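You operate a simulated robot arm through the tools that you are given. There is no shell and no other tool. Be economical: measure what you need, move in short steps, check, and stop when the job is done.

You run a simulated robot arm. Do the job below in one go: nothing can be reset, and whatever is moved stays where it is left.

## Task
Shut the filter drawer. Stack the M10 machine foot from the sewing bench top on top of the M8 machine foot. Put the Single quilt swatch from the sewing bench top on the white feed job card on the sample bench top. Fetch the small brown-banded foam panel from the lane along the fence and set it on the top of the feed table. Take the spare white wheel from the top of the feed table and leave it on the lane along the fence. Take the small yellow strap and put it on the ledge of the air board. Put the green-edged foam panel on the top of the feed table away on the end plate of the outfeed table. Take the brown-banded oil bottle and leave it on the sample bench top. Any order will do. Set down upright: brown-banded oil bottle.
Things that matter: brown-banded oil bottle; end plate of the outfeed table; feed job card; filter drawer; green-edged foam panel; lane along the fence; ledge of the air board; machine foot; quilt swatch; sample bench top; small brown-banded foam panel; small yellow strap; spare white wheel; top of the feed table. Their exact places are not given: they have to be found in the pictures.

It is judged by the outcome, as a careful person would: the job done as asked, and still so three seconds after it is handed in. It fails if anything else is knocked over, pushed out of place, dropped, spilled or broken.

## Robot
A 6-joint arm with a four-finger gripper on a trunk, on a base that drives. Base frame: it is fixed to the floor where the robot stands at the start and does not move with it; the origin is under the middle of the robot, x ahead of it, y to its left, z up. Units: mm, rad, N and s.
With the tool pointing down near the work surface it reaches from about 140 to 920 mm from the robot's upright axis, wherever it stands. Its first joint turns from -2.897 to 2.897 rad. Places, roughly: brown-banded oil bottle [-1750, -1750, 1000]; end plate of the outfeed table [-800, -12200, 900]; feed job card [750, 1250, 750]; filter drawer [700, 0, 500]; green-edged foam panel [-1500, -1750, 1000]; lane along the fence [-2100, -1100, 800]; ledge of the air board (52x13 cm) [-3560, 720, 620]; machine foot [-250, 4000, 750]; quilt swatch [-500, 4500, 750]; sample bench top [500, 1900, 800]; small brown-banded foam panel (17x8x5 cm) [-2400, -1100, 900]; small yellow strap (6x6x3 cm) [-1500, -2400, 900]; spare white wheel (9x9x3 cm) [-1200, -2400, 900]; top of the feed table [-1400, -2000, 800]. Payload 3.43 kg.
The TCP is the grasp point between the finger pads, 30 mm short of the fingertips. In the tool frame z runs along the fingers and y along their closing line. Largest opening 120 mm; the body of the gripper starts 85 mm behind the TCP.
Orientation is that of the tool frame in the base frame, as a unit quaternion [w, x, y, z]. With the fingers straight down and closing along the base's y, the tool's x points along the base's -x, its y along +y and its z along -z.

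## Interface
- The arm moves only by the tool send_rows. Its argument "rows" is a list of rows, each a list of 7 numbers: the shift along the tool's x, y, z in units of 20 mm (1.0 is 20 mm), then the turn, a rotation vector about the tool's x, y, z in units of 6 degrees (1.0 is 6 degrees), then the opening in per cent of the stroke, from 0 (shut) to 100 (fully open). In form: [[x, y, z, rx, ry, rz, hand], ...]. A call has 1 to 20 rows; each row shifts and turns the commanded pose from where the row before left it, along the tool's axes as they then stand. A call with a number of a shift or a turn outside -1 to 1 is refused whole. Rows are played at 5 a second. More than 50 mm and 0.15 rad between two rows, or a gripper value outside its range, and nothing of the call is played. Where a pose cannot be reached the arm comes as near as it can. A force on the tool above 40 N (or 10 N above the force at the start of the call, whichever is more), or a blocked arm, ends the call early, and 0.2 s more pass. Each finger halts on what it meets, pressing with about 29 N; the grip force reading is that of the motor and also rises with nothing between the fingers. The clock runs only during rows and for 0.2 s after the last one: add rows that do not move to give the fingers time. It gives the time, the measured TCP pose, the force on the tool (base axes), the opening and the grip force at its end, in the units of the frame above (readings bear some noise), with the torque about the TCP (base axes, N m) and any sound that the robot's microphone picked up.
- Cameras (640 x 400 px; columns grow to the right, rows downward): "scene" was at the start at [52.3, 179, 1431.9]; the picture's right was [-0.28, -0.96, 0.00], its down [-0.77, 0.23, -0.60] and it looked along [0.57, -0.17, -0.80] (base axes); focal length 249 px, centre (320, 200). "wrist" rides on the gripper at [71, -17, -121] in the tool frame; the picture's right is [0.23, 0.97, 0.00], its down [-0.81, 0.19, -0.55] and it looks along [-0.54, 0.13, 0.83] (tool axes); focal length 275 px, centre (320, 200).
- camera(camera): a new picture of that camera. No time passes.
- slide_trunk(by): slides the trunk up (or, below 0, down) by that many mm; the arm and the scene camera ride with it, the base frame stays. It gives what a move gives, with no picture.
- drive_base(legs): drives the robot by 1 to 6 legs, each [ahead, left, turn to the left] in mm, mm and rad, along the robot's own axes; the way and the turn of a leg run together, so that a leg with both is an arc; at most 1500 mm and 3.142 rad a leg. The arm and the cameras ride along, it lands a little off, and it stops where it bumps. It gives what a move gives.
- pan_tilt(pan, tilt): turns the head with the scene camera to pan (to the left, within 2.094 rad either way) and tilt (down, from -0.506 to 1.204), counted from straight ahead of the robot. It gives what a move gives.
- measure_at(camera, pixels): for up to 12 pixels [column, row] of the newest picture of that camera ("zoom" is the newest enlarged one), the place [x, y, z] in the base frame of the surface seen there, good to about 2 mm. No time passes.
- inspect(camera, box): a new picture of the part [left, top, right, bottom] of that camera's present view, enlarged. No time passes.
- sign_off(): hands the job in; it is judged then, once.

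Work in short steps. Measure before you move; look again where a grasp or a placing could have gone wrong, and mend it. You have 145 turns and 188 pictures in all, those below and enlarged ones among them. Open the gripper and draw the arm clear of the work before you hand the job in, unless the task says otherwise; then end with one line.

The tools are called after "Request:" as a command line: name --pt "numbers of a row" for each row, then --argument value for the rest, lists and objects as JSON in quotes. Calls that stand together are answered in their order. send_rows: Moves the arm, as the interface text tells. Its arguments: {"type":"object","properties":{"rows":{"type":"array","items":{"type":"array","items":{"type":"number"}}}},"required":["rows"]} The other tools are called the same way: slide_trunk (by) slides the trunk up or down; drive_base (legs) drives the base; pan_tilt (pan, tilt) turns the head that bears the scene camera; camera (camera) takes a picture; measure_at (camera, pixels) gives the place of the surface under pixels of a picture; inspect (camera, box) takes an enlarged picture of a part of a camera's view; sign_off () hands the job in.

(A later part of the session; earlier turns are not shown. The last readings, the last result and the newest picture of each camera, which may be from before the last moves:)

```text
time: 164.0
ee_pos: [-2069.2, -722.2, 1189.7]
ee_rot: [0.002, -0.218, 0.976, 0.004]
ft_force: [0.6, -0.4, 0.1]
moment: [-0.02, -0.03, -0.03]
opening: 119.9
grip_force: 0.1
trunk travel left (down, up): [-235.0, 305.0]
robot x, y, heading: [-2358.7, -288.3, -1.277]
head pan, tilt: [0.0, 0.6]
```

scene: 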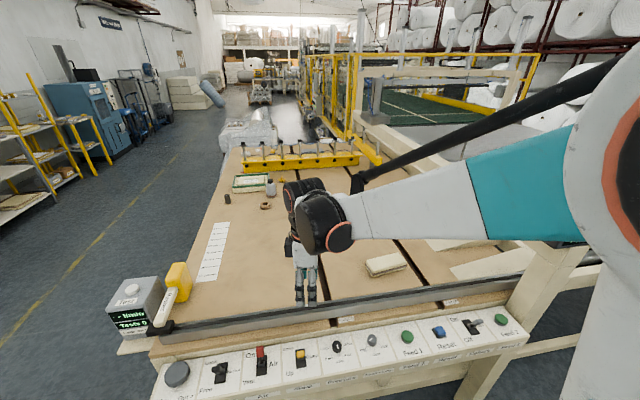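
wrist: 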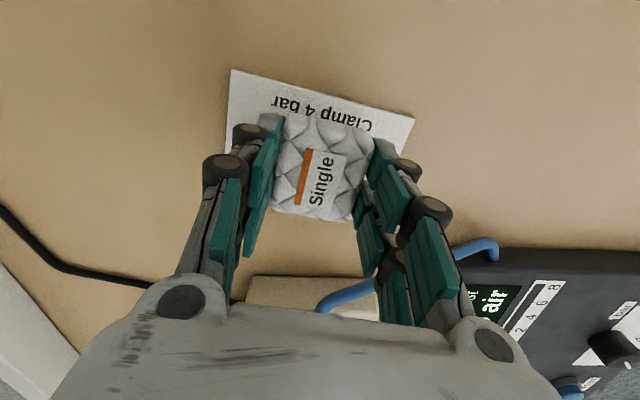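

Carry over to above the panel at z≈1000.

Request:
send_rows --pt "1 -0.4435 0.475 0 0 0 100" --pt "1 -0.4435 0.475 0 0 0 100" --pt "1 -0.4435 0.475 0 0 0 100" --pt "1 -0.4435 0.475 0 0 0 100" --pt "1 -0.4435 0.475 0 0 0 100" --pt "1 -0.4435 0.475 0 0 0 100" --pt "1 -0.4435 0.475 0 0 0 100" --pt "1 -0.4435 0.475 0 0 0 100" --pt "1 -0.4435 0.475 0 0 0 100" --pt "1 -0.4435 0.475 0 0 0 100" --pt "1 -0.4435 0.475 0 0 0 100" --pt "1 -0.4435 0.475 0 0 0 100" --pt "1 -0.4435 0.475 0 0 0 100" --pt "1 -0.4435 0.475 0 0 0 100" --pt "1 -0.4435 0.475 0 0 0 100" --pt "1 -0.4435 0.475 0 0 0 100" --pt "1 -0.4435 0.475 0 0 0 100" --pt "1 -0.4435 0.475 0 0 0 100" --pt "1 -0.4435 0.475 0 0 0 100" --pt "1 -0.4435 0.475 0 0 0 100"

Request:
camera --camera "wrist"

Request:
camera --camera "scene"

```text
time: 168.2
ee_pos: [-2357.5, -1052.4, 996.9]
ee_rot: [0.001, -0.218, 0.976, 0.004]
ft_force: [-0.3, 0.4, -0.4]
moment: [-0.01, 0.03, -0.03]
opening: 119.9
grip_force: 0.0
trunk travel left (down, up): [-235.0, 305.0]
robot x, y, heading: [-2356.6, -285.5, -1.279]
head pan, tilt: [0.0, 0.6]
```

```text
123 pictures are left
```

wrist: 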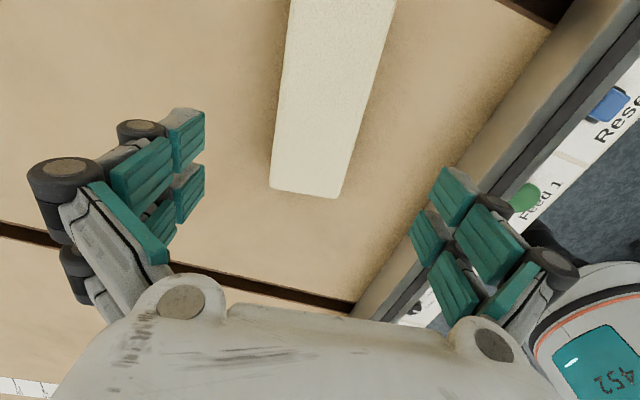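

```text
122 pictures are left
```

scene: 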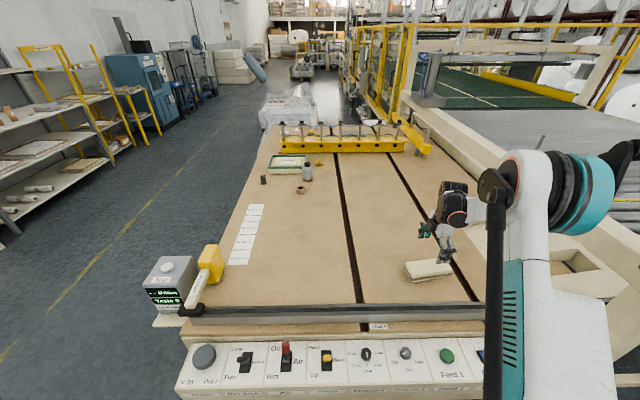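

The panel appears slightly turned relative to the fingers. I measure its edges from the wrist view.

Request:
measure_at --camera "wrist" --pixels '[[275, 183], [338, 194], [292, 8], [390, 8], [280, 100], [362, 100], [320, 90], [306, 180]]'

```text
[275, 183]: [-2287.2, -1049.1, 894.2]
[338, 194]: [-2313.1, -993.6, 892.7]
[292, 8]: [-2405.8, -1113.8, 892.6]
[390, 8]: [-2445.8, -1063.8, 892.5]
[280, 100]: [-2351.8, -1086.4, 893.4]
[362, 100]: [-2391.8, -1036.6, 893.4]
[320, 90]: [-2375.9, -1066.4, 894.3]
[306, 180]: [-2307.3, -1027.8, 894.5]
```

Long axis is 28°, width 62 mm. I trim 3° and 8 mm, lower to z≈886 and close.

Request:
send_rows --pt "0.42 0 0 0 0 -0.5 80" --pt "0 0 1 0 0 0 80" --pt "0 0 1 0 0 0 80" --pt "0 0 1 0 0 0 80" --pt "0 0 1 0 0 0 80" --pt "0 0 1 0 0 0 80" --pt "0 0 0.5 0 0 0 80" --pt "0 0 0 0 0 0 0" --pt "0 0 0 0 0 0 0" --pt "0 0 0 0 0 0 0" --pt "0 0 -0.5 0 0 0 0" --pt "0 0 -1 0 0 0 0"

Request:
camera --camera "wrist"

Request:
inspect --camera "scene" --box '[380, 210, 500, 300]'

```text
time: 170.8
ee_pos: [-2363.0, -1053.5, 917.8]
ee_rot: [0.002, -0.243, 0.97, 0.004]
ft_force: [-1.4, -0.8, -0.5]
moment: [0.03, 0.02, 0.0]
opening: 70.8
grip_force: 29.2
trunk travel left (down, up): [-235.0, 305.0]
robot x, y, heading: [-2354.8, -281.8, -1.275]
head pan, tilt: [0.0, 0.6]
```

```text
121 pictures are left
```

wrist: 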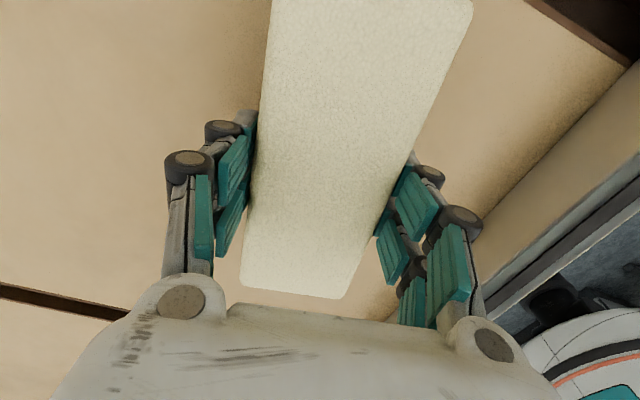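

```text
4.44 times, centred on (440, 255) of scene
```

zoom: 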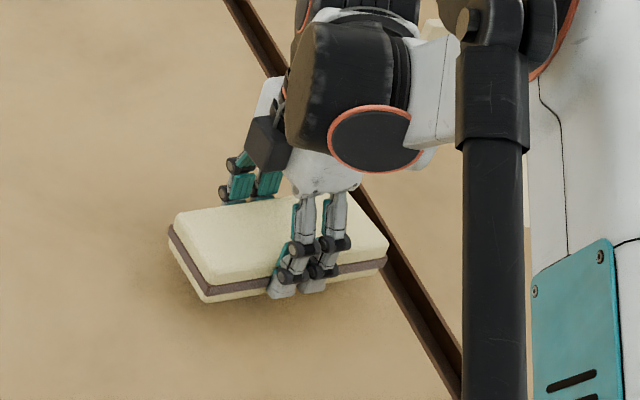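

The panel is held. I lift it to z≈1100, back off and drive round to the front of the feed table's left part.

Request:
send_rows --pt "0 0 -1 0 0 0 0" --pt "0 0 -1 0 0 0 0" --pt "0 0 -1 0 0 0 0" --pt "0 0 -1 0 0 0 0" --pt "0 0 -1 0 0 0 0" --pt "0 0 -1 0 0 0 0" --pt "0 0 -1 0 0 0 0" --pt "0 0 -1 0 0 0 0" --pt "0 0 -1 0 0 0 0"

Request:
drive_base --legs '[[-150, 0, 0], [0, 1060, 0], [1050, 0, 0], [1050, 0, 0], [0, 0, -1.55]]'

Request:
pan_tilt --pan 0.2 --tilt 0.75

Request:
camera --camera "scene"

```text
time: 172.8
ee_pos: [-2363.1, -1055.6, 1096.1]
ee_rot: [0.002, -0.244, 0.97, 0.004]
ft_force: [-1.1, -0.1, -0.1]
moment: [-0.02, 0.01, -0.01]
opening: 70.8
grip_force: 28.9
trunk travel left (down, up): [-235.0, 305.0]
robot x, y, heading: [-2359.7, -286.7, -1.28]
head pan, tilt: [0.0, 0.6]
```

```text
time: 193.0
ee_pos: [-1572.3, -1853.9, 1095.2]
ee_rot: [0.005, 0.514, 0.858, 0.002]
ft_force: [-22.5, -8.5, 1.4]
moment: [0.09, 0.18, 1.69]
opening: 71.5
grip_force: 29.0
trunk travel left (down, up): [-235.0, 305.0]
robot x, y, heading: [-802.6, -1860.5, -2.85]
head pan, tilt: [0.0, 0.6]
```

```text
time: 193.7
ee_pos: [-1572.3, -1855.0, 1095.7]
ee_rot: [0.004, 0.514, 0.858, 0.002]
ft_force: [-13.4, -5.7, 0.8]
moment: [-0.03, 0.12, 1.07]
opening: 71.3
grip_force: 28.9
trunk travel left (down, up): [-235.0, 305.0]
robot x, y, heading: [-803.9, -1859.7, -2.85]
head pan, tilt: [0.201, 0.75]
```

```text
119 pictures are left
```

scene: 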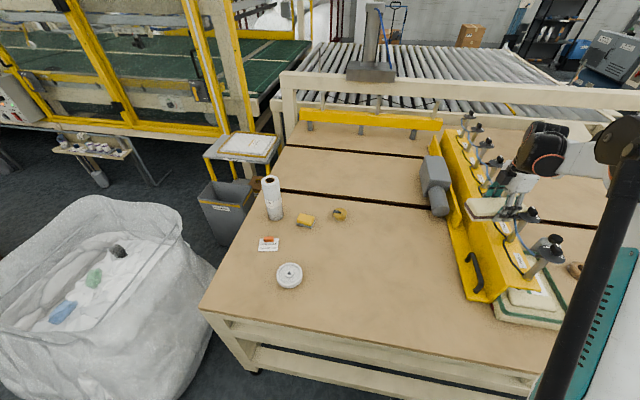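

There is a side force: the panel touches a clamp post on the yellow bar. I look closely before moving.

Request:
inspect --camera "scene" --box '[420, 100, 600, 320]'

Request:
camera --camera "wrist"

```text
1.82 times, centred on (510, 210) of scene
```

zoom: 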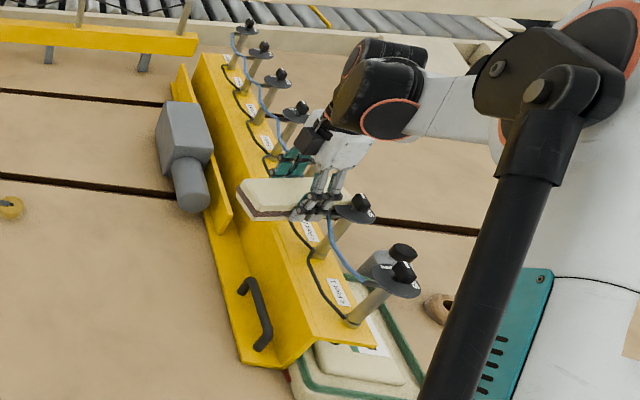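

```text
117 pictures are left
```

wrist: 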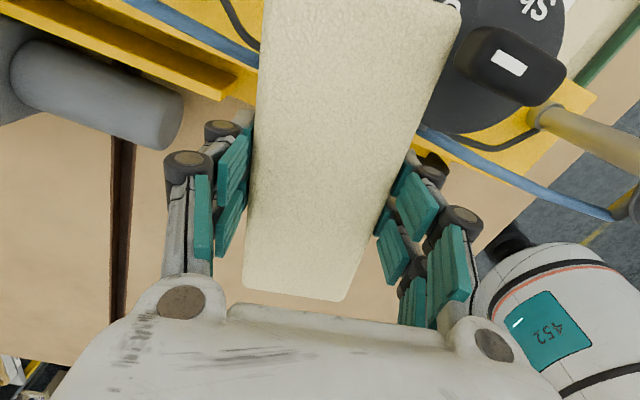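

The panel presses on the second clamp knob from the far side. I ease 6 mm away from it and raise straight up.

Request:
send_rows --pt "0.05 -0.3 0 0 0 0 0" --pt "0 0 -0.3 0 0 0 0" --pt "0 0 -0.6 0 0 0 0" --pt "0 0 -1 0 0 0 0" --pt "0 0 -1 0 0 0 0" --pt "0 0 -1 0 0 0 0" --pt "0 0 -1 0 0 0 0" --pt "0 0 -1 0 0 0 0"

Request:
inspect --camera "scene" --box '[420, 80, 600, 320]'

Request:
camera --camera "wrist"

```text
time: 195.5
ee_pos: [-1577.4, -1854.2, 1216.9]
ee_rot: [0.004, 0.513, 0.858, 0.001]
ft_force: [-0.2, -1.0, -0.3]
moment: [-0.02, -0.01, -0.02]
opening: 71.2
grip_force: 29.0
trunk travel left (down, up): [-235.0, 305.0]
robot x, y, heading: [-802.0, -1861.1, -2.86]
head pan, tilt: [0.201, 0.75]
```

```text
1.67 times, centred on (510, 200) of scene
```

zoom: 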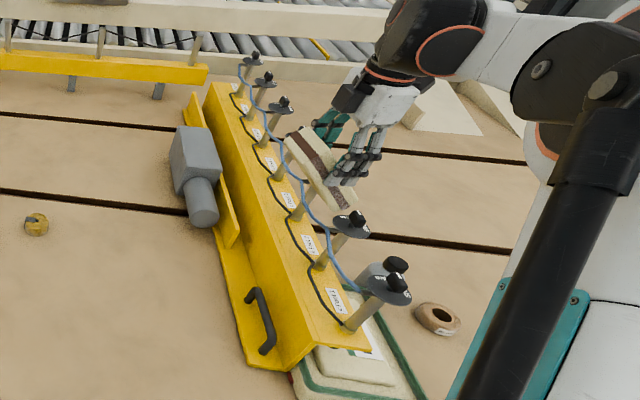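

```text
115 pictures are left
```

wrist: 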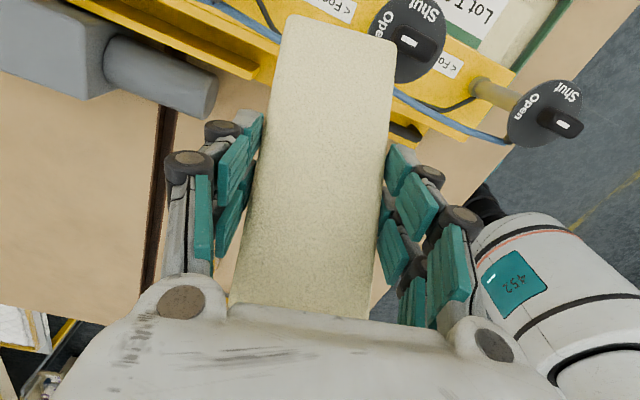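

All posts stand unchanged, and the panel is still held but pitched in the grip. I measure its tilt.

Request:
measure_at --camera "wrist" --pixels '[[340, 40], [330, 120], [315, 200], [305, 280], [300, 60], [385, 70]]'

Request:
measure_at --camera "scene" --pixels '[[289, 274], [269, 243], [305, 220], [338, 214], [472, 180], [448, 200], [205, 300], [400, 350], [215, 280], [440, 185], [525, 208], [475, 290]]'

```text
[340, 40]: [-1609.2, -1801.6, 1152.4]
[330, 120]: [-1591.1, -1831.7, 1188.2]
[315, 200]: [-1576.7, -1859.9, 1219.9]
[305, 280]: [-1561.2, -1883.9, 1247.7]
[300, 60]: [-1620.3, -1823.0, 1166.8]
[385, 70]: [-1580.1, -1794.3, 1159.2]
```

```text
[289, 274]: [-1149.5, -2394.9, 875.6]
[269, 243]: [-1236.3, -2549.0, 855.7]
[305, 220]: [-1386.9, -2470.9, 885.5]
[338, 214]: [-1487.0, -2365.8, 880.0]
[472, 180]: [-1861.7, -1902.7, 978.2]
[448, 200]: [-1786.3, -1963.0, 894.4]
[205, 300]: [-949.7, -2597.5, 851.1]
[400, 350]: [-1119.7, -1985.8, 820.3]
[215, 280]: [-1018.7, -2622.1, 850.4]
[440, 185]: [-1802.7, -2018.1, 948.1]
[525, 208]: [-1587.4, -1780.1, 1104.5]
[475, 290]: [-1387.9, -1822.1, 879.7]
```

The panel is pitched 45°, its +x end low. I raise a bit more and carry it to a free spot on the table near (-1210,-2190), between wheel and bar.

Request:
send_rows --pt "0 0 -1 0 0 0 0" --pt "0 0 -1 0 0 0 0" --pt "-0.98 0.345 0 0 0 0 0" --pt "-0.98 0.345 0 0 0 0 0" --pt "-0.98 0.345 0 0 0 0 0" --pt "-0.98 0.345 0 0 0 0 0" --pt "-0.98 0.345 0 0 0 0 0" --pt "-0.98 0.345 0 0 0 0 0" --pt "-0.98 0.345 0 0 0 0 0" --pt "-0.98 0.345 0 0 0 0 0" --pt "-0.98 0.345 0 0 0 0 0" --pt "-0.98 0.345 0 0 0 0 0" --pt "-0.98 0.345 0 0 0 0 0" --pt "-0.98 0.345 0 0 0 0 0"

Request:
send_rows --pt "-0.98 0.345 0 0 0 0 0" --pt "-0.98 0.345 0 0 0 0 0" --pt "-0.98 0.345 0 0 0 0 0" --pt "-0.98 0.345 0 0 0 0 0" --pt "-0.98 0.345 0 0 0 0 0" --pt "-0.98 0.345 0 0 0 0 0" --pt "-0.98 0.345 0 0 0 0 0" --pt "-0.98 0.345 0 0 0 0 0" --pt "-0.98 0.345 0 0 0 0 0" --pt "-0.98 0.345 0 0 0 0 0" --pt "-0.98 0.345 0 0 0 0 0" --pt "-0.98 0.345 0 0 0 0 0"

Request:
send_rows --pt "0 0 0 0 1 0 0" --pt "0 0 0 0 1 0 0" --pt "0 0 0 0 1 0 0" --pt "0 0 0 0 1 0 0" --pt "0 0 0 0 1 0 0" --pt "0 0 0 0 1 0 0" --pt "0 0 0 0 1 0 0" --pt "0 0 0 0 0.5 0 0"

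Request:
camera --camera "scene"

Request:
camera --camera "wrist"

```text
time: 198.5
ee_pos: [-1393.9, -2022.4, 1254.9]
ee_rot: [0.003, 0.514, 0.858, 0.0]
ft_force: [0.2, -0.2, -1.0]
moment: [0.01, 0.01, -0.02]
opening: 70.8
grip_force: 29.5
trunk travel left (down, up): [-235.0, 305.0]
robot x, y, heading: [-802.6, -1861.7, -2.849]
head pan, tilt: [0.201, 0.75]
```

```text
time: 201.1
ee_pos: [-1209.0, -2192.1, 1257.7]
ee_rot: [0.003, 0.514, 0.858, 0.0]
ft_force: [0.5, -0.5, -0.3]
moment: [0.0, 0.02, 0.0]
opening: 70.8
grip_force: 28.8
trunk travel left (down, up): [-235.0, 305.0]
robot x, y, heading: [-800.3, -1859.9, -2.852]
head pan, tilt: [0.201, 0.75]
```

```text
time: 202.9
ee_pos: [-1210.2, -2186.7, 1258.9]
ee_rot: [-0.325, 0.477, 0.792, 0.199]
ft_force: [0.0, -0.3, -0.4]
moment: [-0.02, 0.02, -0.02]
opening: 71.0
grip_force: 28.9
trunk travel left (down, up): [-235.0, 305.0]
robot x, y, heading: [-796.1, -1858.4, -2.851]
head pan, tilt: [0.201, 0.75]
```

```text
114 pictures are left
```

scene: 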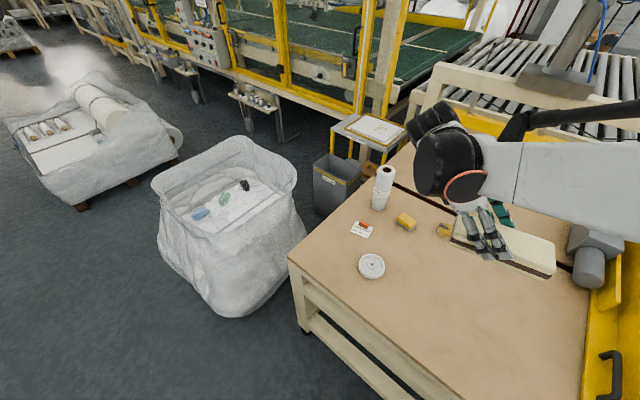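

```text
113 pictures are left
```

wrist: 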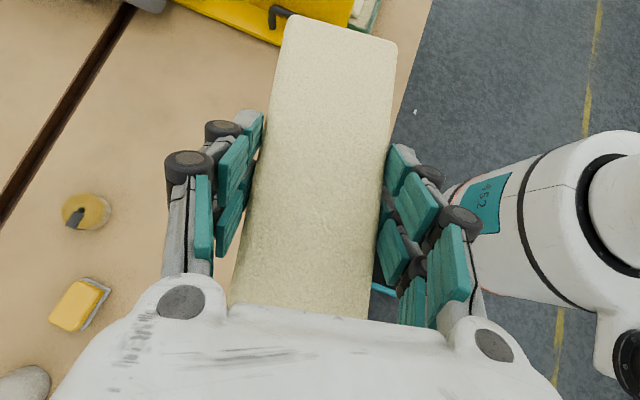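

The panel looks level now. I measure its top for level and height.

Request:
measure_at --camera "wrist" --pixels '[[340, 40], [330, 120], [315, 200], [305, 280], [280, 160], [375, 160], [80, 300], [150, 200]]'

Request:
measure_at --camera "scene" --pixels '[[371, 265], [459, 235], [553, 268], [500, 252], [405, 222]]'

```text
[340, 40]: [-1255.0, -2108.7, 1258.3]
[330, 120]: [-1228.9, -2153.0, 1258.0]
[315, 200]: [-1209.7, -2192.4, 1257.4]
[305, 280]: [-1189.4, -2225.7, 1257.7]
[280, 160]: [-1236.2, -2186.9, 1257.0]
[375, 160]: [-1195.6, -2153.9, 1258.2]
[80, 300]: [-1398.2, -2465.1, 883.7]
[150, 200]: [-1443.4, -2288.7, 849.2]
```

```text
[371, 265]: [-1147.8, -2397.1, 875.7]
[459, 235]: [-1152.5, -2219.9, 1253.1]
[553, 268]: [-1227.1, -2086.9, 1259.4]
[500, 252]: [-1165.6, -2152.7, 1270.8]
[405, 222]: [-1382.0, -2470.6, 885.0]
```

Level within 1 mm; bottom is at 1212, table at 851. I lower 340 mm.

Request:
send_rows --pt "-0.707 0 0.707 0 0 0 0" --pt "-0.707 0 0.707 0 0 0 0" --pt "-0.707 0 0.707 0 0 0 0" --pt "-0.707 0 0.707 0 0 0 0" --pt "-0.707 0 0.707 0 0 0 0" --pt "-0.707 0 0.707 0 0 0 0" --pt "-0.707 0 0.707 0 0 0 0" --pt "-0.707 0 0.707 0 0 0 0" --pt "-0.707 0 0.707 0 0 0 0" --pt "-0.707 0 0.707 0 0 0 0" --pt "-0.707 0 0.707 0 0 0 0" --pt "-0.707 0 0.707 0 0 0 0" --pt "-0.707 0 0.707 0 0 0 0" --pt "-0.707 0 0.707 0 0 0 0" --pt "-0.707 0 0.707 0 0 0 0" --pt "-0.707 0 0.707 0 0 0 0"

Request:
camera --camera "scene"

Request:
camera --camera "wrist"

```text
time: 206.3
ee_pos: [-1208.5, -2192.6, 938.0]
ee_rot: [-0.325, 0.475, 0.794, 0.198]
ft_force: [0.7, -0.3, -0.6]
moment: [-0.05, -0.01, -0.02]
opening: 71.1
grip_force: 28.9
trunk travel left (down, up): [-235.0, 305.0]
robot x, y, heading: [-797.5, -1861.0, -2.851]
head pan, tilt: [0.201, 0.75]
```

```text
112 pictures are left
```

scene: 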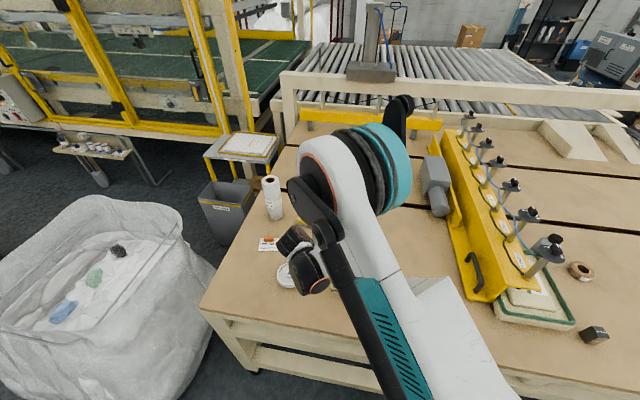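

```text
111 pictures are left
```

wrist: 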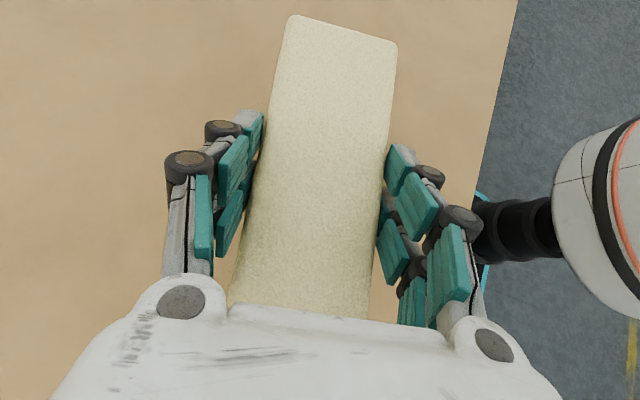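

The wrist motors appear near the wheel at (305,275). I check their height over it before lowering the last 40 mm.

Request:
inspect --camera "scene" --box '[240, 210, 360, 310]'

Request:
measure_at --camera "scene" --pixels '[[282, 275], [300, 275], [306, 290], [318, 287], [292, 245], [325, 275]]'

```text
4.00 times, centred on (300, 260) of scene
```

zoom: 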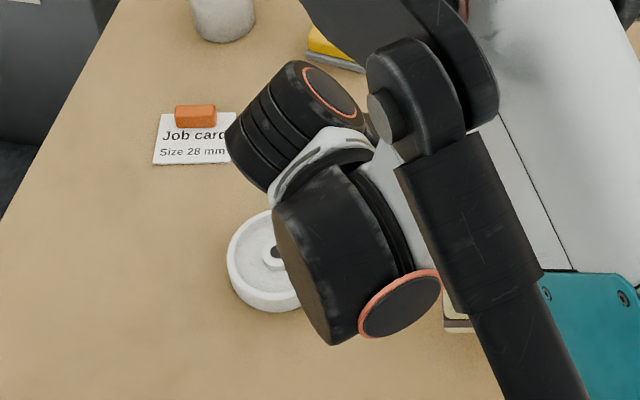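

```text
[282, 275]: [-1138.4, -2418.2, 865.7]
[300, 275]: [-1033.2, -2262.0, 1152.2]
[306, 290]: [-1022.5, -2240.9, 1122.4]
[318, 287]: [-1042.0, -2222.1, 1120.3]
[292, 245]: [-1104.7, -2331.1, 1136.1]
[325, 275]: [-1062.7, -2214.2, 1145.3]
```

The wrist is about 250 mm above the wheel; no conflict. I lower the last 40 mm with small steps at the end.

Request:
send_rows --pt "-0.707 0 0.707 0 0 0 0" --pt "-0.5 0 0.5 0 0 0 0" --pt "-0.071 0 0.071 0 0 0 0" --pt "-0.071 0 0.071 0 0 0 0" --pt "-0.071 0 0.071 0 0 0 0" --pt "0 0 0 0 0 0 0"

```text
time: 207.7
ee_pos: [-1207.1, -2193.4, 898.9]
ee_rot: [-0.325, 0.475, 0.793, 0.198]
ft_force: [-0.3, -0.5, 0.2]
moment: [-0.03, -0.03, -0.01]
opening: 70.8
grip_force: 28.9
trunk travel left (down, up): [-235.0, 305.0]
robot x, y, heading: [-799.7, -1860.0, -2.849]
head pan, tilt: [0.201, 0.75]
```

Almost there; I go down in 1 mm rows to contact.

Request:
send_rows --pt "-0.04 0 0.04 0 0 0 0" --pt "-0.04 0 0.04 0 0 0 0" --pt "-0.04 0 0.04 0 0 0 0" --pt "0 0 0 0 0 0 0"

```text
time: 208.7
ee_pos: [-1207.2, -2191.9, 895.8]
ee_rot: [-0.325, 0.475, 0.794, 0.198]
ft_force: [-0.4, -0.8, 6.9]
moment: [-0.44, -0.35, -0.04]
opening: 70.9
grip_force: 29.5
trunk travel left (down, up): [-235.0, 305.0]
robot x, y, heading: [-803.6, -1858.8, -2.85]
head pan, tilt: [0.201, 0.75]
```

Contact (7 N). I release, retreat along the fingers, then straighten the tool.

Request:
send_rows --pt "0 0 0 0 0 0 75" --pt "0 0 0 0 0 0 85" --pt "0 0 0 0 0 0 85" --pt "0 0 -1 0 0 0 85" --pt "0 0 -1 0 0 0 85" --pt "0 0 -1 0 0 0 85" --pt "0 0 -1 0 0 0 85" --pt "0 0 -1 0 0 0 85" --pt "0.707 0 -0.707 0 0 0 85" --pt "0.707 0 -0.707 0 0 0 85" --pt "0 0 0 0 -1 0 85" --pt "0 0 0 0 -1 0 85" --pt "0 0 0 0 -1 0 85" --pt "0 0 0 0 -1 0 85" --pt "0 0 0 0 -1 0 85" --pt "0 0 0 0 -1 0 85" --pt "0 0 0 0 -1 0 85" --pt "0 0 0 0 -0.5 0 85"

Request:
camera --camera "wrist"

Request:
camera --camera "scene"

```text
time: 212.5
ee_pos: [-1175.2, -2256.1, 1006.3]
ee_rot: [0.005, 0.514, 0.858, 0.001]
ft_force: [-0.2, 0.3, 0.3]
moment: [-0.01, 0.02, 0.02]
opening: 102.0
grip_force: 0.0
trunk travel left (down, up): [-235.0, 305.0]
robot x, y, heading: [-805.6, -1856.8, -2.848]
head pan, tilt: [0.201, 0.75]
```

```text
109 pictures are left
```

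wrist: 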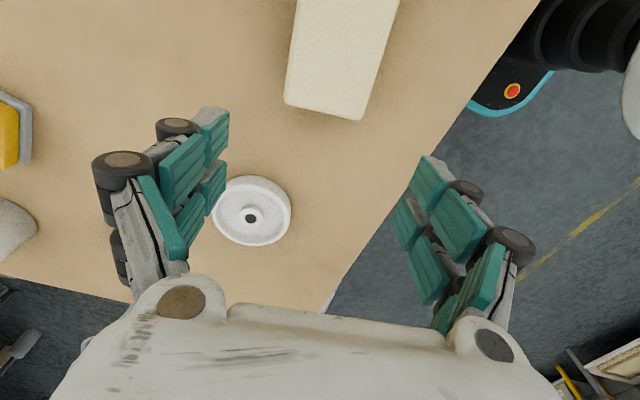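

```text
108 pictures are left
```

scene: 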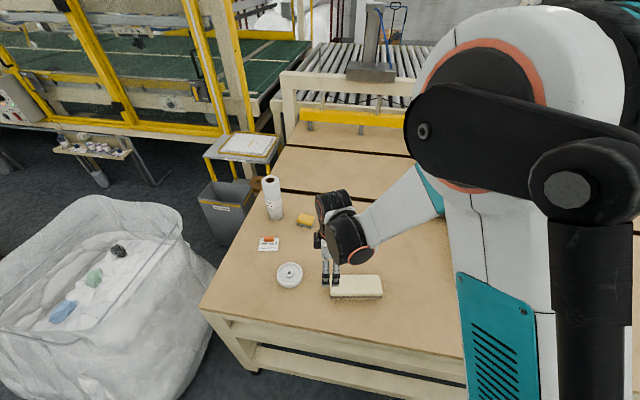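

The brown panel lies flat on the table. Now the wheel: I measure it in the wrist view at (251,212).

Request:
measure_at --camera "wrist" --pixels '[[251, 217], [215, 205], [290, 208], [252, 180], [248, 243], [235, 205], [275, 180]]'

```text
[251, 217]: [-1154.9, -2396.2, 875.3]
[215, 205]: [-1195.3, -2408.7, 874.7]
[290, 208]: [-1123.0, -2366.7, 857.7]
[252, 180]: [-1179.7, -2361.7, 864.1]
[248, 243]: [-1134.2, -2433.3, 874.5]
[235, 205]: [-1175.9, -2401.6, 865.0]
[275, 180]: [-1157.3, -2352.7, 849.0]
```

Wheel centre (-1154,-2396), 849–876 high. I move above it, open wide, and lower.

Request:
send_rows --pt "-0.953 -0.339 0 0 0 0 98" --pt "-0.953 -0.339 0 0 0 0 98" --pt "-0.953 -0.339 0 0 0 0 98" --pt "-0.953 -0.339 0 0 0 0 98" --pt "-0.953 -0.339 0 0 0 0 98" --pt "-0.953 -0.339 0 0 0 0 98" --pt "-0.953 -0.339 0 0 0 0 98" --pt "0 0 1 0 0 0 98" --pt "0 0 1 0 0 0 98" --pt "0 0 1 0 0 0 98" --pt "0 0 0 0 0 0 98"

Request:
camera --camera "wrist"

```text
time: 214.9
ee_pos: [-1153.2, -2394.6, 944.3]
ee_rot: [0.004, 0.514, 0.858, 0.001]
ft_force: [-0.1, -0.2, -0.8]
moment: [0.0, 0.0, 0.01]
opening: 117.7
grip_force: 0.1
trunk travel left (down, up): [-235.0, 305.0]
robot x, y, heading: [-804.2, -1861.6, -2.849]
head pan, tilt: [0.201, 0.75]
```

```text
107 pictures are left
```

wrist: 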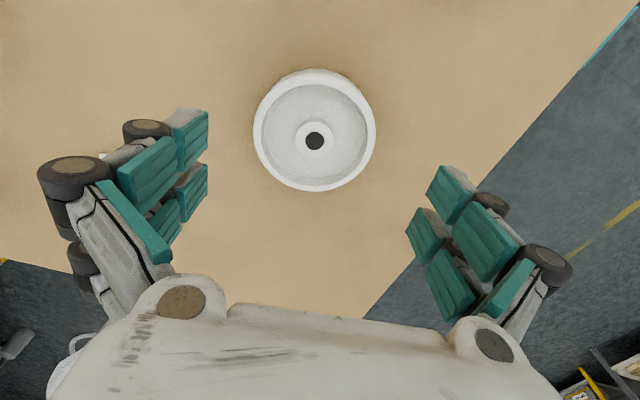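

Centred. Lower 60 mm, close, lift.

Request:
send_rows --pt "0 0 1 0 0 0 98" --pt "0 0 1 0 0 0 98" --pt "0 0 1 0 0 0 98" --pt "0 0 0 0 0 0 0" --pt "0 0 0 0 0 0 0" --pt "0 0 0 0 0 0 0" --pt "0 0 -0.5 0 0 0 0" --pt "0 0 -1 0 0 0 0" --pt "0 0 -1 0 0 0 0" --pt "0 0 -1 0 0 0 0"

Request:
camera --camera "wrist"

```text
time: 217.1
ee_pos: [-1151.9, -2394.7, 956.6]
ee_rot: [0.004, 0.514, 0.858, 0.001]
ft_force: [0.1, 0.8, -0.4]
moment: [-0.02, 0.0, -0.01]
opening: 88.1
grip_force: 28.6
trunk travel left (down, up): [-235.0, 305.0]
robot x, y, heading: [-804.5, -1861.4, -2.851]
head pan, tilt: [0.201, 0.75]
```

```text
106 pictures are left
```

wrist: 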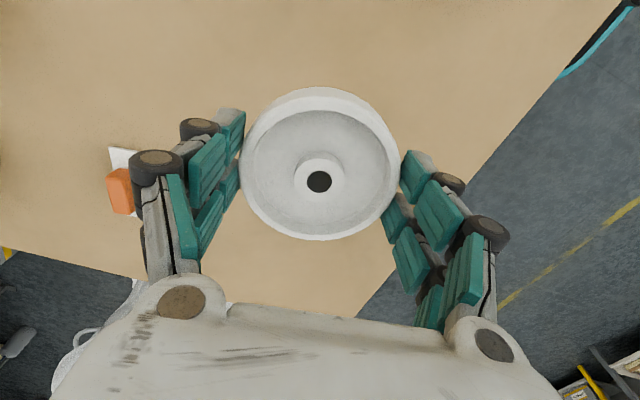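

Wheel held (88 mm). I lift to z≈1120, turn and drive back around to the lane side.

Request:
send_rows --pt "0 0 -1 0 0 0 0" --pt "0 0 -1 0 0 0 0" --pt "0 0 -1 0 0 0 0" --pt "0 0 -1 0 0 0 0" --pt "0 0 -1 0 0 0 0" --pt "0 0 -1 0 0 0 0" --pt "0 0 -1 0 0 0 0" --pt "0 0 -1 0 0 0 0"

Request:
drive_base --legs '[[0, 0, 1.59], [-1050, 0, 0], [-1050, 0, 0], [0, -1050, 0]]'

Request:
pan_tilt --pan 0.0 --tilt 0.7

Request:
camera --camera "scene"

```text
time: 218.9
ee_pos: [-1154.4, -2395.2, 1114.9]
ee_rot: [0.003, 0.514, 0.858, 0.001]
ft_force: [0.3, 0.4, -1.5]
moment: [-0.04, 0.02, -0.01]
opening: 88.2
grip_force: 29.2
trunk travel left (down, up): [-235.0, 305.0]
robot x, y, heading: [-800.0, -1858.8, -2.852]
head pan, tilt: [0.201, 0.75]
```

```text
time: 238.2
ee_pos: [-1909.0, -532.7, 1116.4]
ee_rot: [0.001, -0.265, 0.964, 0.003]
ft_force: [-0.9, 0.0, -1.1]
moment: [0.01, -0.03, -0.01]
opening: 87.8
grip_force: 29.0
trunk travel left (down, up): [-235.0, 305.0]
robot x, y, heading: [-2460.0, -205.0, -1.233]
head pan, tilt: [0.201, 0.75]
```

```text
time: 238.9
ee_pos: [-1909.4, -533.1, 1115.6]
ee_rot: [0.002, -0.265, 0.964, 0.003]
ft_force: [-0.2, 0.1, -1.0]
moment: [-0.01, -0.01, 0.0]
opening: 88.1
grip_force: 28.9
trunk travel left (down, up): [-235.0, 305.0]
robot x, y, heading: [-2456.7, -203.8, -1.234]
head pan, tilt: [0.0, 0.7]
```

```text
105 pictures are left
```

scene: 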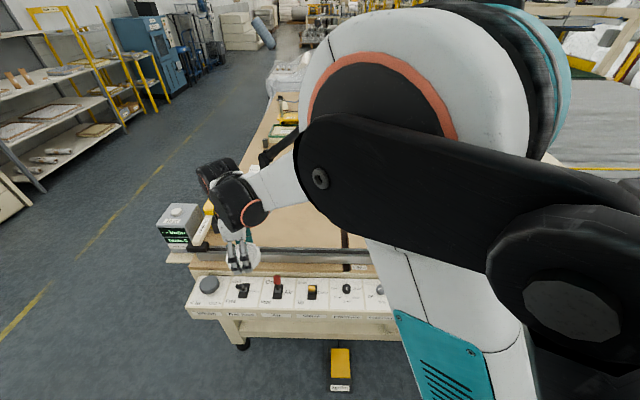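

The pedal is at (340,368) on the floor; I measure its place before advancing.

Request:
measure_at --camera "scene" --pixels '[[340, 388], [340, 350], [332, 388], [350, 388], [342, 240], [300, 262]]'

```text
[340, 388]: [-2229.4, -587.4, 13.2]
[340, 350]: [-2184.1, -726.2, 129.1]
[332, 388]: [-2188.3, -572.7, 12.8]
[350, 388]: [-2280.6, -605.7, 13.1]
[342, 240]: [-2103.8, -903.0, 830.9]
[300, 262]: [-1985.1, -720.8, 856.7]
```

The pedal is clear of the base (it stays 180+ mm away). I advance 100 mm and carry the wheel to above (-2350,-1040).

Request:
drive_base --legs '[[100, 0, 0]]'

Request:
send_rows --pt "0.967 -0.1766 0 0 0 0 0" --pt "0.967 -0.1766 0 0 0 0 0" --pt "0.967 -0.1766 0 0 0 0 0" --pt "0.967 -0.1766 0 0 0 0 0" --pt "0.967 -0.1766 0 0 0 0 0" --pt "0.967 -0.1766 0 0 0 0 0" --pt "0.967 -0.1766 0 0 0 0 0" --pt "0.967 -0.1766 0 0 0 0 0" --pt "0.967 -0.1766 0 0 0 0 0" --pt "0.967 -0.1766 0 0 0 0 0" --pt "0.967 -0.1766 0 0 0 0 0" --pt "0.967 -0.1766 0 0 0 0 0" --pt "0.967 -0.1766 0 0 0 0 0" --pt "0.967 -0.1766 0 0 0 0 0" --pt "0.967 -0.1766 0 0 0 0 0" --pt "0.967 -0.1766 0 0 0 0 0"

Request:
send_rows --pt "0.967 -0.1766 0 0 0 0 0" --pt "0.967 -0.1766 0 0 0 0 0" --pt "0.967 -0.1766 0 0 0 0 0" --pt "0.967 -0.1766 0 0 0 0 0" --pt "0.967 -0.1766 0 0 0 0 0" --pt "0.967 -0.1766 0 0 0 0 0" --pt "0.967 -0.1766 0.8 0 0 0 0" --pt "0.967 -0.1766 0.8 0 0 0 0" --pt "0.967 -0.1766 0.8 0 0 0 0" --pt "0.967 -0.1766 0.8 0 0 0 0" --pt "0.967 -0.1766 0.8 0 0 0 0" --pt "0.967 -0.1766 0.8 0 0 0 0" --pt "0.967 -0.1766 0.8 0 0 0 0" --pt "0.967 -0.1766 0.8 0 0 0 0" --pt "0.967 -0.1766 0.8 0 0 0 0" --pt "0.967 -0.1766 0.8 0 0 0 0"

Request:
camera --camera "scene"

Request:
camera --camera "wrist"

```text
time: 240.1
ee_pos: [-1874.4, -631.5, 1115.2]
ee_rot: [0.001, -0.265, 0.964, 0.004]
ft_force: [-0.6, -0.5, -0.4]
moment: [0.02, 0.01, 0.01]
opening: 88.0
grip_force: 29.3
trunk travel left (down, up): [-235.0, 305.0]
robot x, y, heading: [-2427.2, -305.1, -1.236]
head pan, tilt: [0.0, 0.7]
```

```text
time: 243.5
ee_pos: [-2114.4, -836.6, 1115.0]
ee_rot: [0.002, -0.265, 0.964, 0.003]
ft_force: [-0.1, -0.9, -0.9]
moment: [0.0, -0.01, -0.01]
opening: 88.1
grip_force: 28.8
trunk travel left (down, up): [-235.0, 305.0]
robot x, y, heading: [-2426.2, -302.2, -1.236]
head pan, tilt: [0.0, 0.7]
```

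```text
time: 246.9
ee_pos: [-2347.9, -1041.3, 950.1]
ee_rot: [0.002, -0.265, 0.964, 0.003]
ft_force: [0.3, 0.4, -1.2]
moment: [-0.02, 0.01, 0.02]
opening: 87.7
grip_force: 29.2
trunk travel left (down, up): [-235.0, 305.0]
robot x, y, heading: [-2425.7, -306.0, -1.232]
head pan, tilt: [0.0, 0.7]
```

```text
104 pictures are left
```

scene: 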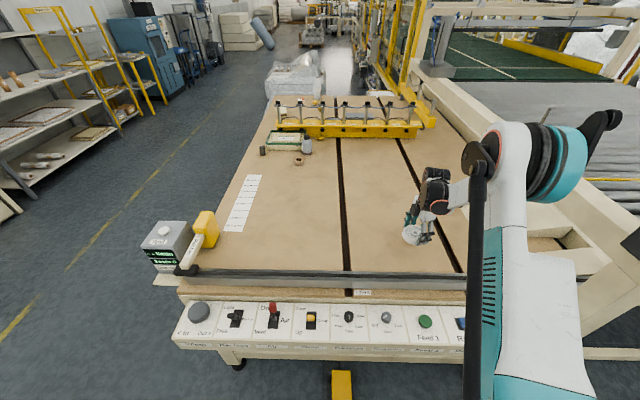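

```text
103 pictures are left
```

wrist: 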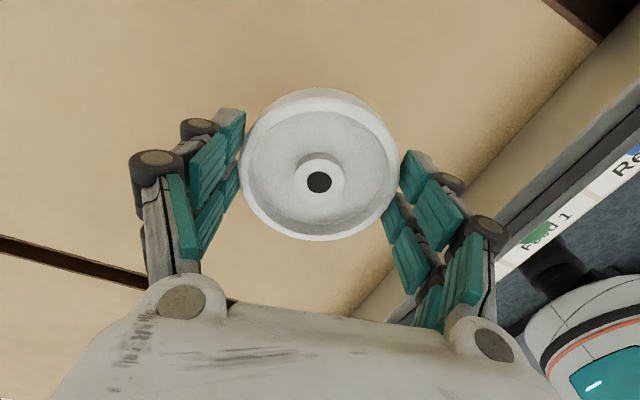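

Wheel is over the lane spot by the fence. I lower about 63 mm, last steps small.

Request:
send_rows --pt "0 0 1 0 0 0 0" --pt "0 0 1 0 0 0 0" --pt "0 0 0.7 0 0 0 0" --pt "0 0 0.2 0 0 0 0" --pt "0 0 0.1 0 0 0 0" --pt "0 0 0.1 0 0 0 0" --pt "0 0 0 0 0 0 0"

```text
time: 248.5
ee_pos: [-2349.6, -1039.5, 891.9]
ee_rot: [0.002, -0.265, 0.964, 0.003]
ft_force: [0.5, 0.0, -0.5]
moment: [0.04, -0.04, -0.03]
opening: 87.9
grip_force: 28.7
trunk travel left (down, up): [-235.0, 305.0]
robot x, y, heading: [-2426.5, -298.7, -1.237]
head pan, tilt: [0.0, 0.7]
```

Not yet in contact; I go on in small steps.

Request:
send_rows --pt "0 0 0.1 0 0 0 0" --pt "0 0 0.08 0 0 0 0" --pt "0 0 0.06 0 0 0 0" --pt "0 0 0 0 0 0 0"

```text
time: 249.5
ee_pos: [-2349.3, -1040.7, 885.4]
ee_rot: [0.002, -0.265, 0.964, 0.002]
ft_force: [0.0, -3.3, 10.3]
moment: [-0.21, -0.12, -0.01]
opening: 88.0
grip_force: 28.8
trunk travel left (down, up): [-235.0, 305.0]
robot x, y, heading: [-2429.1, -302.5, -1.237]
head pan, tilt: [0.0, 0.7]
```

Contact (10 N). I release and rise.

Request:
send_rows --pt "0 0 0 0 0 0 85" --pt "0 0 0 0 0 0 98" --pt "0 0 0 0 0 0 98" --pt "0 0 -1 0 0 0 98" --pt "0 0 -1 0 0 0 98" --pt "0 0 -1 0 0 0 98" --pt "0 0 -1 0 0 0 98" --pt "0 0 -1 0 0 0 98" --pt "0 0 -1 0 0 0 98" --pt "0 0 -1 0 0 0 98" --pt "0 0 -1 0 0 0 98" --pt "0 0 -1 0 0 0 98" --pt "0 0 -1 0 0 0 98" --pt "0 0 -1 0 0 0 98" --pt "0 0 -1 0 0 0 98"

Request:
inspect --camera "scene" --box '[330, 180, 480, 280]'

Request:
pan_tilt --pan -1.8 --tilt 0.5

Request:
camera --camera "scene"

```text
time: 252.7
ee_pos: [-2350.3, -1040.5, 1125.1]
ee_rot: [0.002, -0.265, 0.964, 0.004]
ft_force: [-0.2, 0.1, 0.5]
moment: [-0.01, -0.01, 0.04]
opening: 117.9
grip_force: 0.3
trunk travel left (down, up): [-235.0, 305.0]
robot x, y, heading: [-2430.0, -299.5, -1.232]
head pan, tilt: [0.0, 0.7]
```

```text
4.00 times, centred on (405, 230) of scene
```

zoom: 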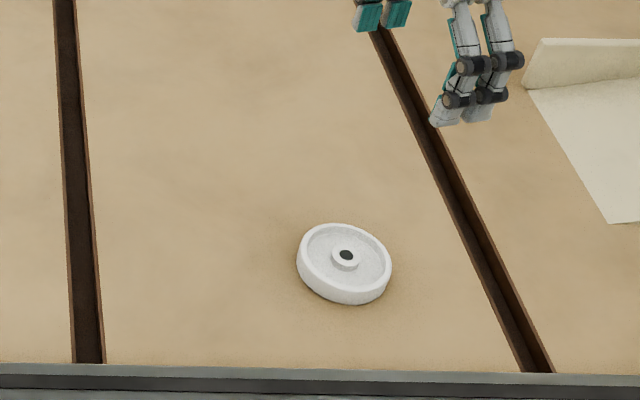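

```text
time: 254.5
ee_pos: [-2349.6, -1041.9, 1124.2]
ee_rot: [0.001, -0.264, 0.964, 0.003]
ft_force: [-0.1, -0.4, -0.1]
moment: [-0.01, 0.03, 0.05]
opening: 117.5
grip_force: 0.1
trunk travel left (down, up): [-235.0, 305.0]
robot x, y, heading: [-2425.9, -300.9, -1.231]
head pan, tilt: [-1.799, 0.499]
```

```text
101 pictures are left
```

scene: 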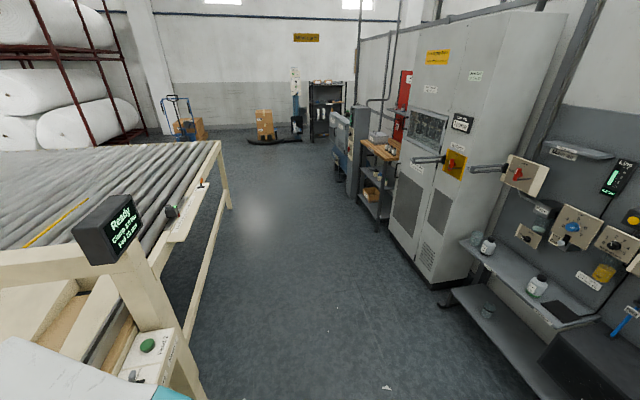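

Wheel placed well. The air board is to my back right; I pan further to see its ledge.

Request:
pan_tilt --pan -2.09 --tilt 0.5

Request:
camera --camera "scene"

Request:
inspect --camera "scene" --box '[320, 130, 640, 330]'

```text
time: 255.3
ee_pos: [-2350.2, -1041.5, 1124.0]
ee_rot: [0.002, -0.265, 0.964, 0.004]
ft_force: [0.0, -0.7, 0.7]
moment: [0.0, 0.02, -0.04]
opening: 117.5
grip_force: 0.1
trunk travel left (down, up): [-235.0, 305.0]
robot x, y, heading: [-2424.3, -302.6, -1.234]
head pan, tilt: [-2.089, 0.499]
```

```text
100 pictures are left
```

scene: 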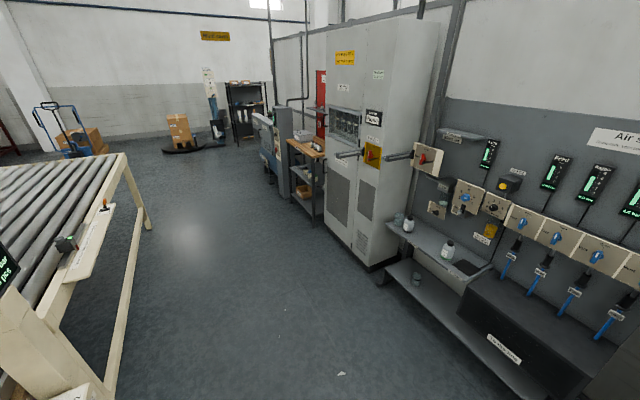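

```text
2.00 times, centred on (480, 230) of scene
```

zoom: 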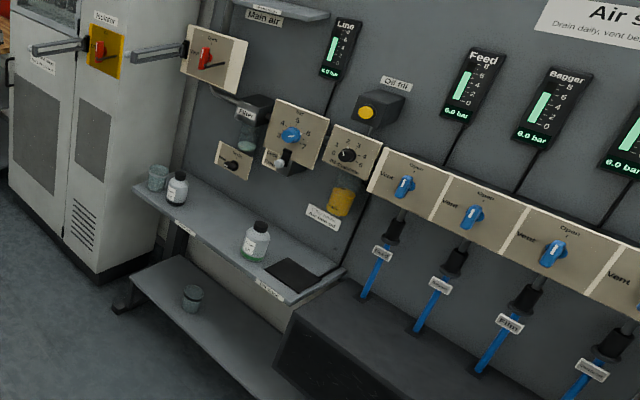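

I measure the shelf with the jars, the lower shelf, and the small top shelf.

Request:
measure_at --camera "zoom" --pixels '[[210, 215], [140, 195], [330, 285], [290, 300], [200, 300], [285, 8], [230, 235], [215, 195], [280, 235], [176, 205], [254, 262], [292, 278]]'

```text
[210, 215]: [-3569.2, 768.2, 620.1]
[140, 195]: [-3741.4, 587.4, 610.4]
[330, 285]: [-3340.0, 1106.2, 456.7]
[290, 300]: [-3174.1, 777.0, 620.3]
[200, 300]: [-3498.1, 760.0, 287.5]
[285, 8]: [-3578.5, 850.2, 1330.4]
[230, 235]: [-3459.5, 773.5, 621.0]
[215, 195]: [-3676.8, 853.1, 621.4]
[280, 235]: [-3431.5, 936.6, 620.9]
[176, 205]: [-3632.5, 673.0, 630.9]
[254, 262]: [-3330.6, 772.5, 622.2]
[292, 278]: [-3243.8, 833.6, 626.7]
```

Ledge top is z=620, free between the two bottles around (-3489,746). Now for the strap: I pull the arm in and up, and drive back to the front of the table.

Request:
send_rows --pt "-0.452 0.97 -0.45 0 0 0 98" --pt "-0.452 0.97 -0.45 0 0 0 98" --pt "-0.452 0.97 -0.45 0 0 0 98" --pt "-0.452 0.97 -0.45 0 0 0 98" --pt "-0.452 0.97 -0.45 0 0 0 98" --pt "-0.452 0.97 -0.45 0 0 0 98" --pt "-0.452 0.97 -0.45 0 0 0 98" --pt "-0.452 0.97 -0.45 0 0 0 98" --pt "-0.452 0.97 -0.45 0 0 0 98" --pt "-0.452 0.97 -0.45 0 0 0 98" --pt "-0.452 0.97 -0.45 0 0 0 98" --pt "-0.452 0.97 -0.45 0 0 0 98" --pt "-0.452 0.97 -0.45 0 0 0 98" --pt "-0.452 0.97 -0.45 0 0 0 98"

Request:
drive_base --legs '[[-150, 0, 0], [0, 1090, 0], [1120, 0, -0.02], [1120, 0, 0], [0, 0, -1.58]]'

Request:
pan_tilt --pan 0.3 --tilt 0.75

Request:
camera --camera "scene"

```text
time: 258.4
ee_pos: [-2376.1, -813.8, 1252.3]
ee_rot: [0.002, -0.263, 0.965, 0.004]
ft_force: [0.4, -1.2, -0.2]
moment: [0.03, 0.01, -0.01]
opening: 117.5
grip_force: 0.1
trunk travel left (down, up): [-235.0, 305.0]
robot x, y, heading: [-2424.3, -301.9, -1.234]
head pan, tilt: [-2.089, 0.499]
stopped in row 14: the arm was blocked; the commanded pose is now the measured one
```

```text
time: 279.4
ee_pos: [-1279.6, -1986.7, 1254.4]
ee_rot: [0.004, 0.515, 0.857, 0.001]
ft_force: [0.1, -0.4, 0.5]
moment: [-0.03, 0.01, -0.03]
opening: 117.6
grip_force: 0.1
trunk travel left (down, up): [-235.0, 305.0]
robot x, y, heading: [-770.3, -1963.1, -2.846]
head pan, tilt: [-2.089, 0.499]
```

```text
time: 281.6
ee_pos: [-1281.8, -1986.1, 1253.4]
ee_rot: [0.003, 0.514, 0.858, 0.002]
ft_force: [-0.2, 0.6, -0.1]
moment: [-0.01, -0.04, -0.03]
opening: 117.5
grip_force: 0.1
trunk travel left (down, up): [-235.0, 305.0]
robot x, y, heading: [-767.5, -1957.0, -2.845]
head pan, tilt: [0.3, 0.75]
```

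```text
98 pictures are left
```

scene: 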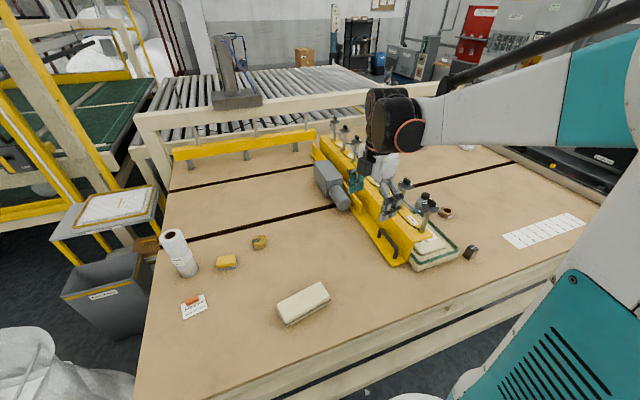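

Two yellow items stand at (226,262) and (260,242). I enlarge to tell which is the strap.

Request:
inspect --camera "scene" --box '[200, 225, 290, 280]'

Request:
measure_at --camera "zoom" --pixels '[[180, 250], [190, 310], [130, 260], [250, 240], [430, 110], [380, 110], [470, 90], [410, 170], [430, 60], [240, 285], [125, 315], [185, 220]]'

```text
7.11 times, centred on (245, 252) of scene
```

zoom: 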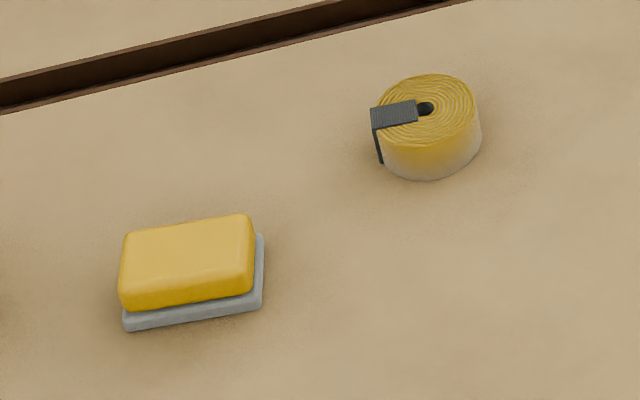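

```text
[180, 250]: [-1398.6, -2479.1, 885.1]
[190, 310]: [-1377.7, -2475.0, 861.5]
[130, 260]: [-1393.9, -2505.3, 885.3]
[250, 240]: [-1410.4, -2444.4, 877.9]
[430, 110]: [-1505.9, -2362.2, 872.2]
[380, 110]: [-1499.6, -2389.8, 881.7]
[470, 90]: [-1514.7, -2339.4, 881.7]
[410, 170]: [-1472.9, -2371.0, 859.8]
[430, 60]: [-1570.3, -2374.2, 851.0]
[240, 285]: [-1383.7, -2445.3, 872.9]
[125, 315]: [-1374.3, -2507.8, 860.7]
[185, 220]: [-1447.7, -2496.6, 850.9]
```

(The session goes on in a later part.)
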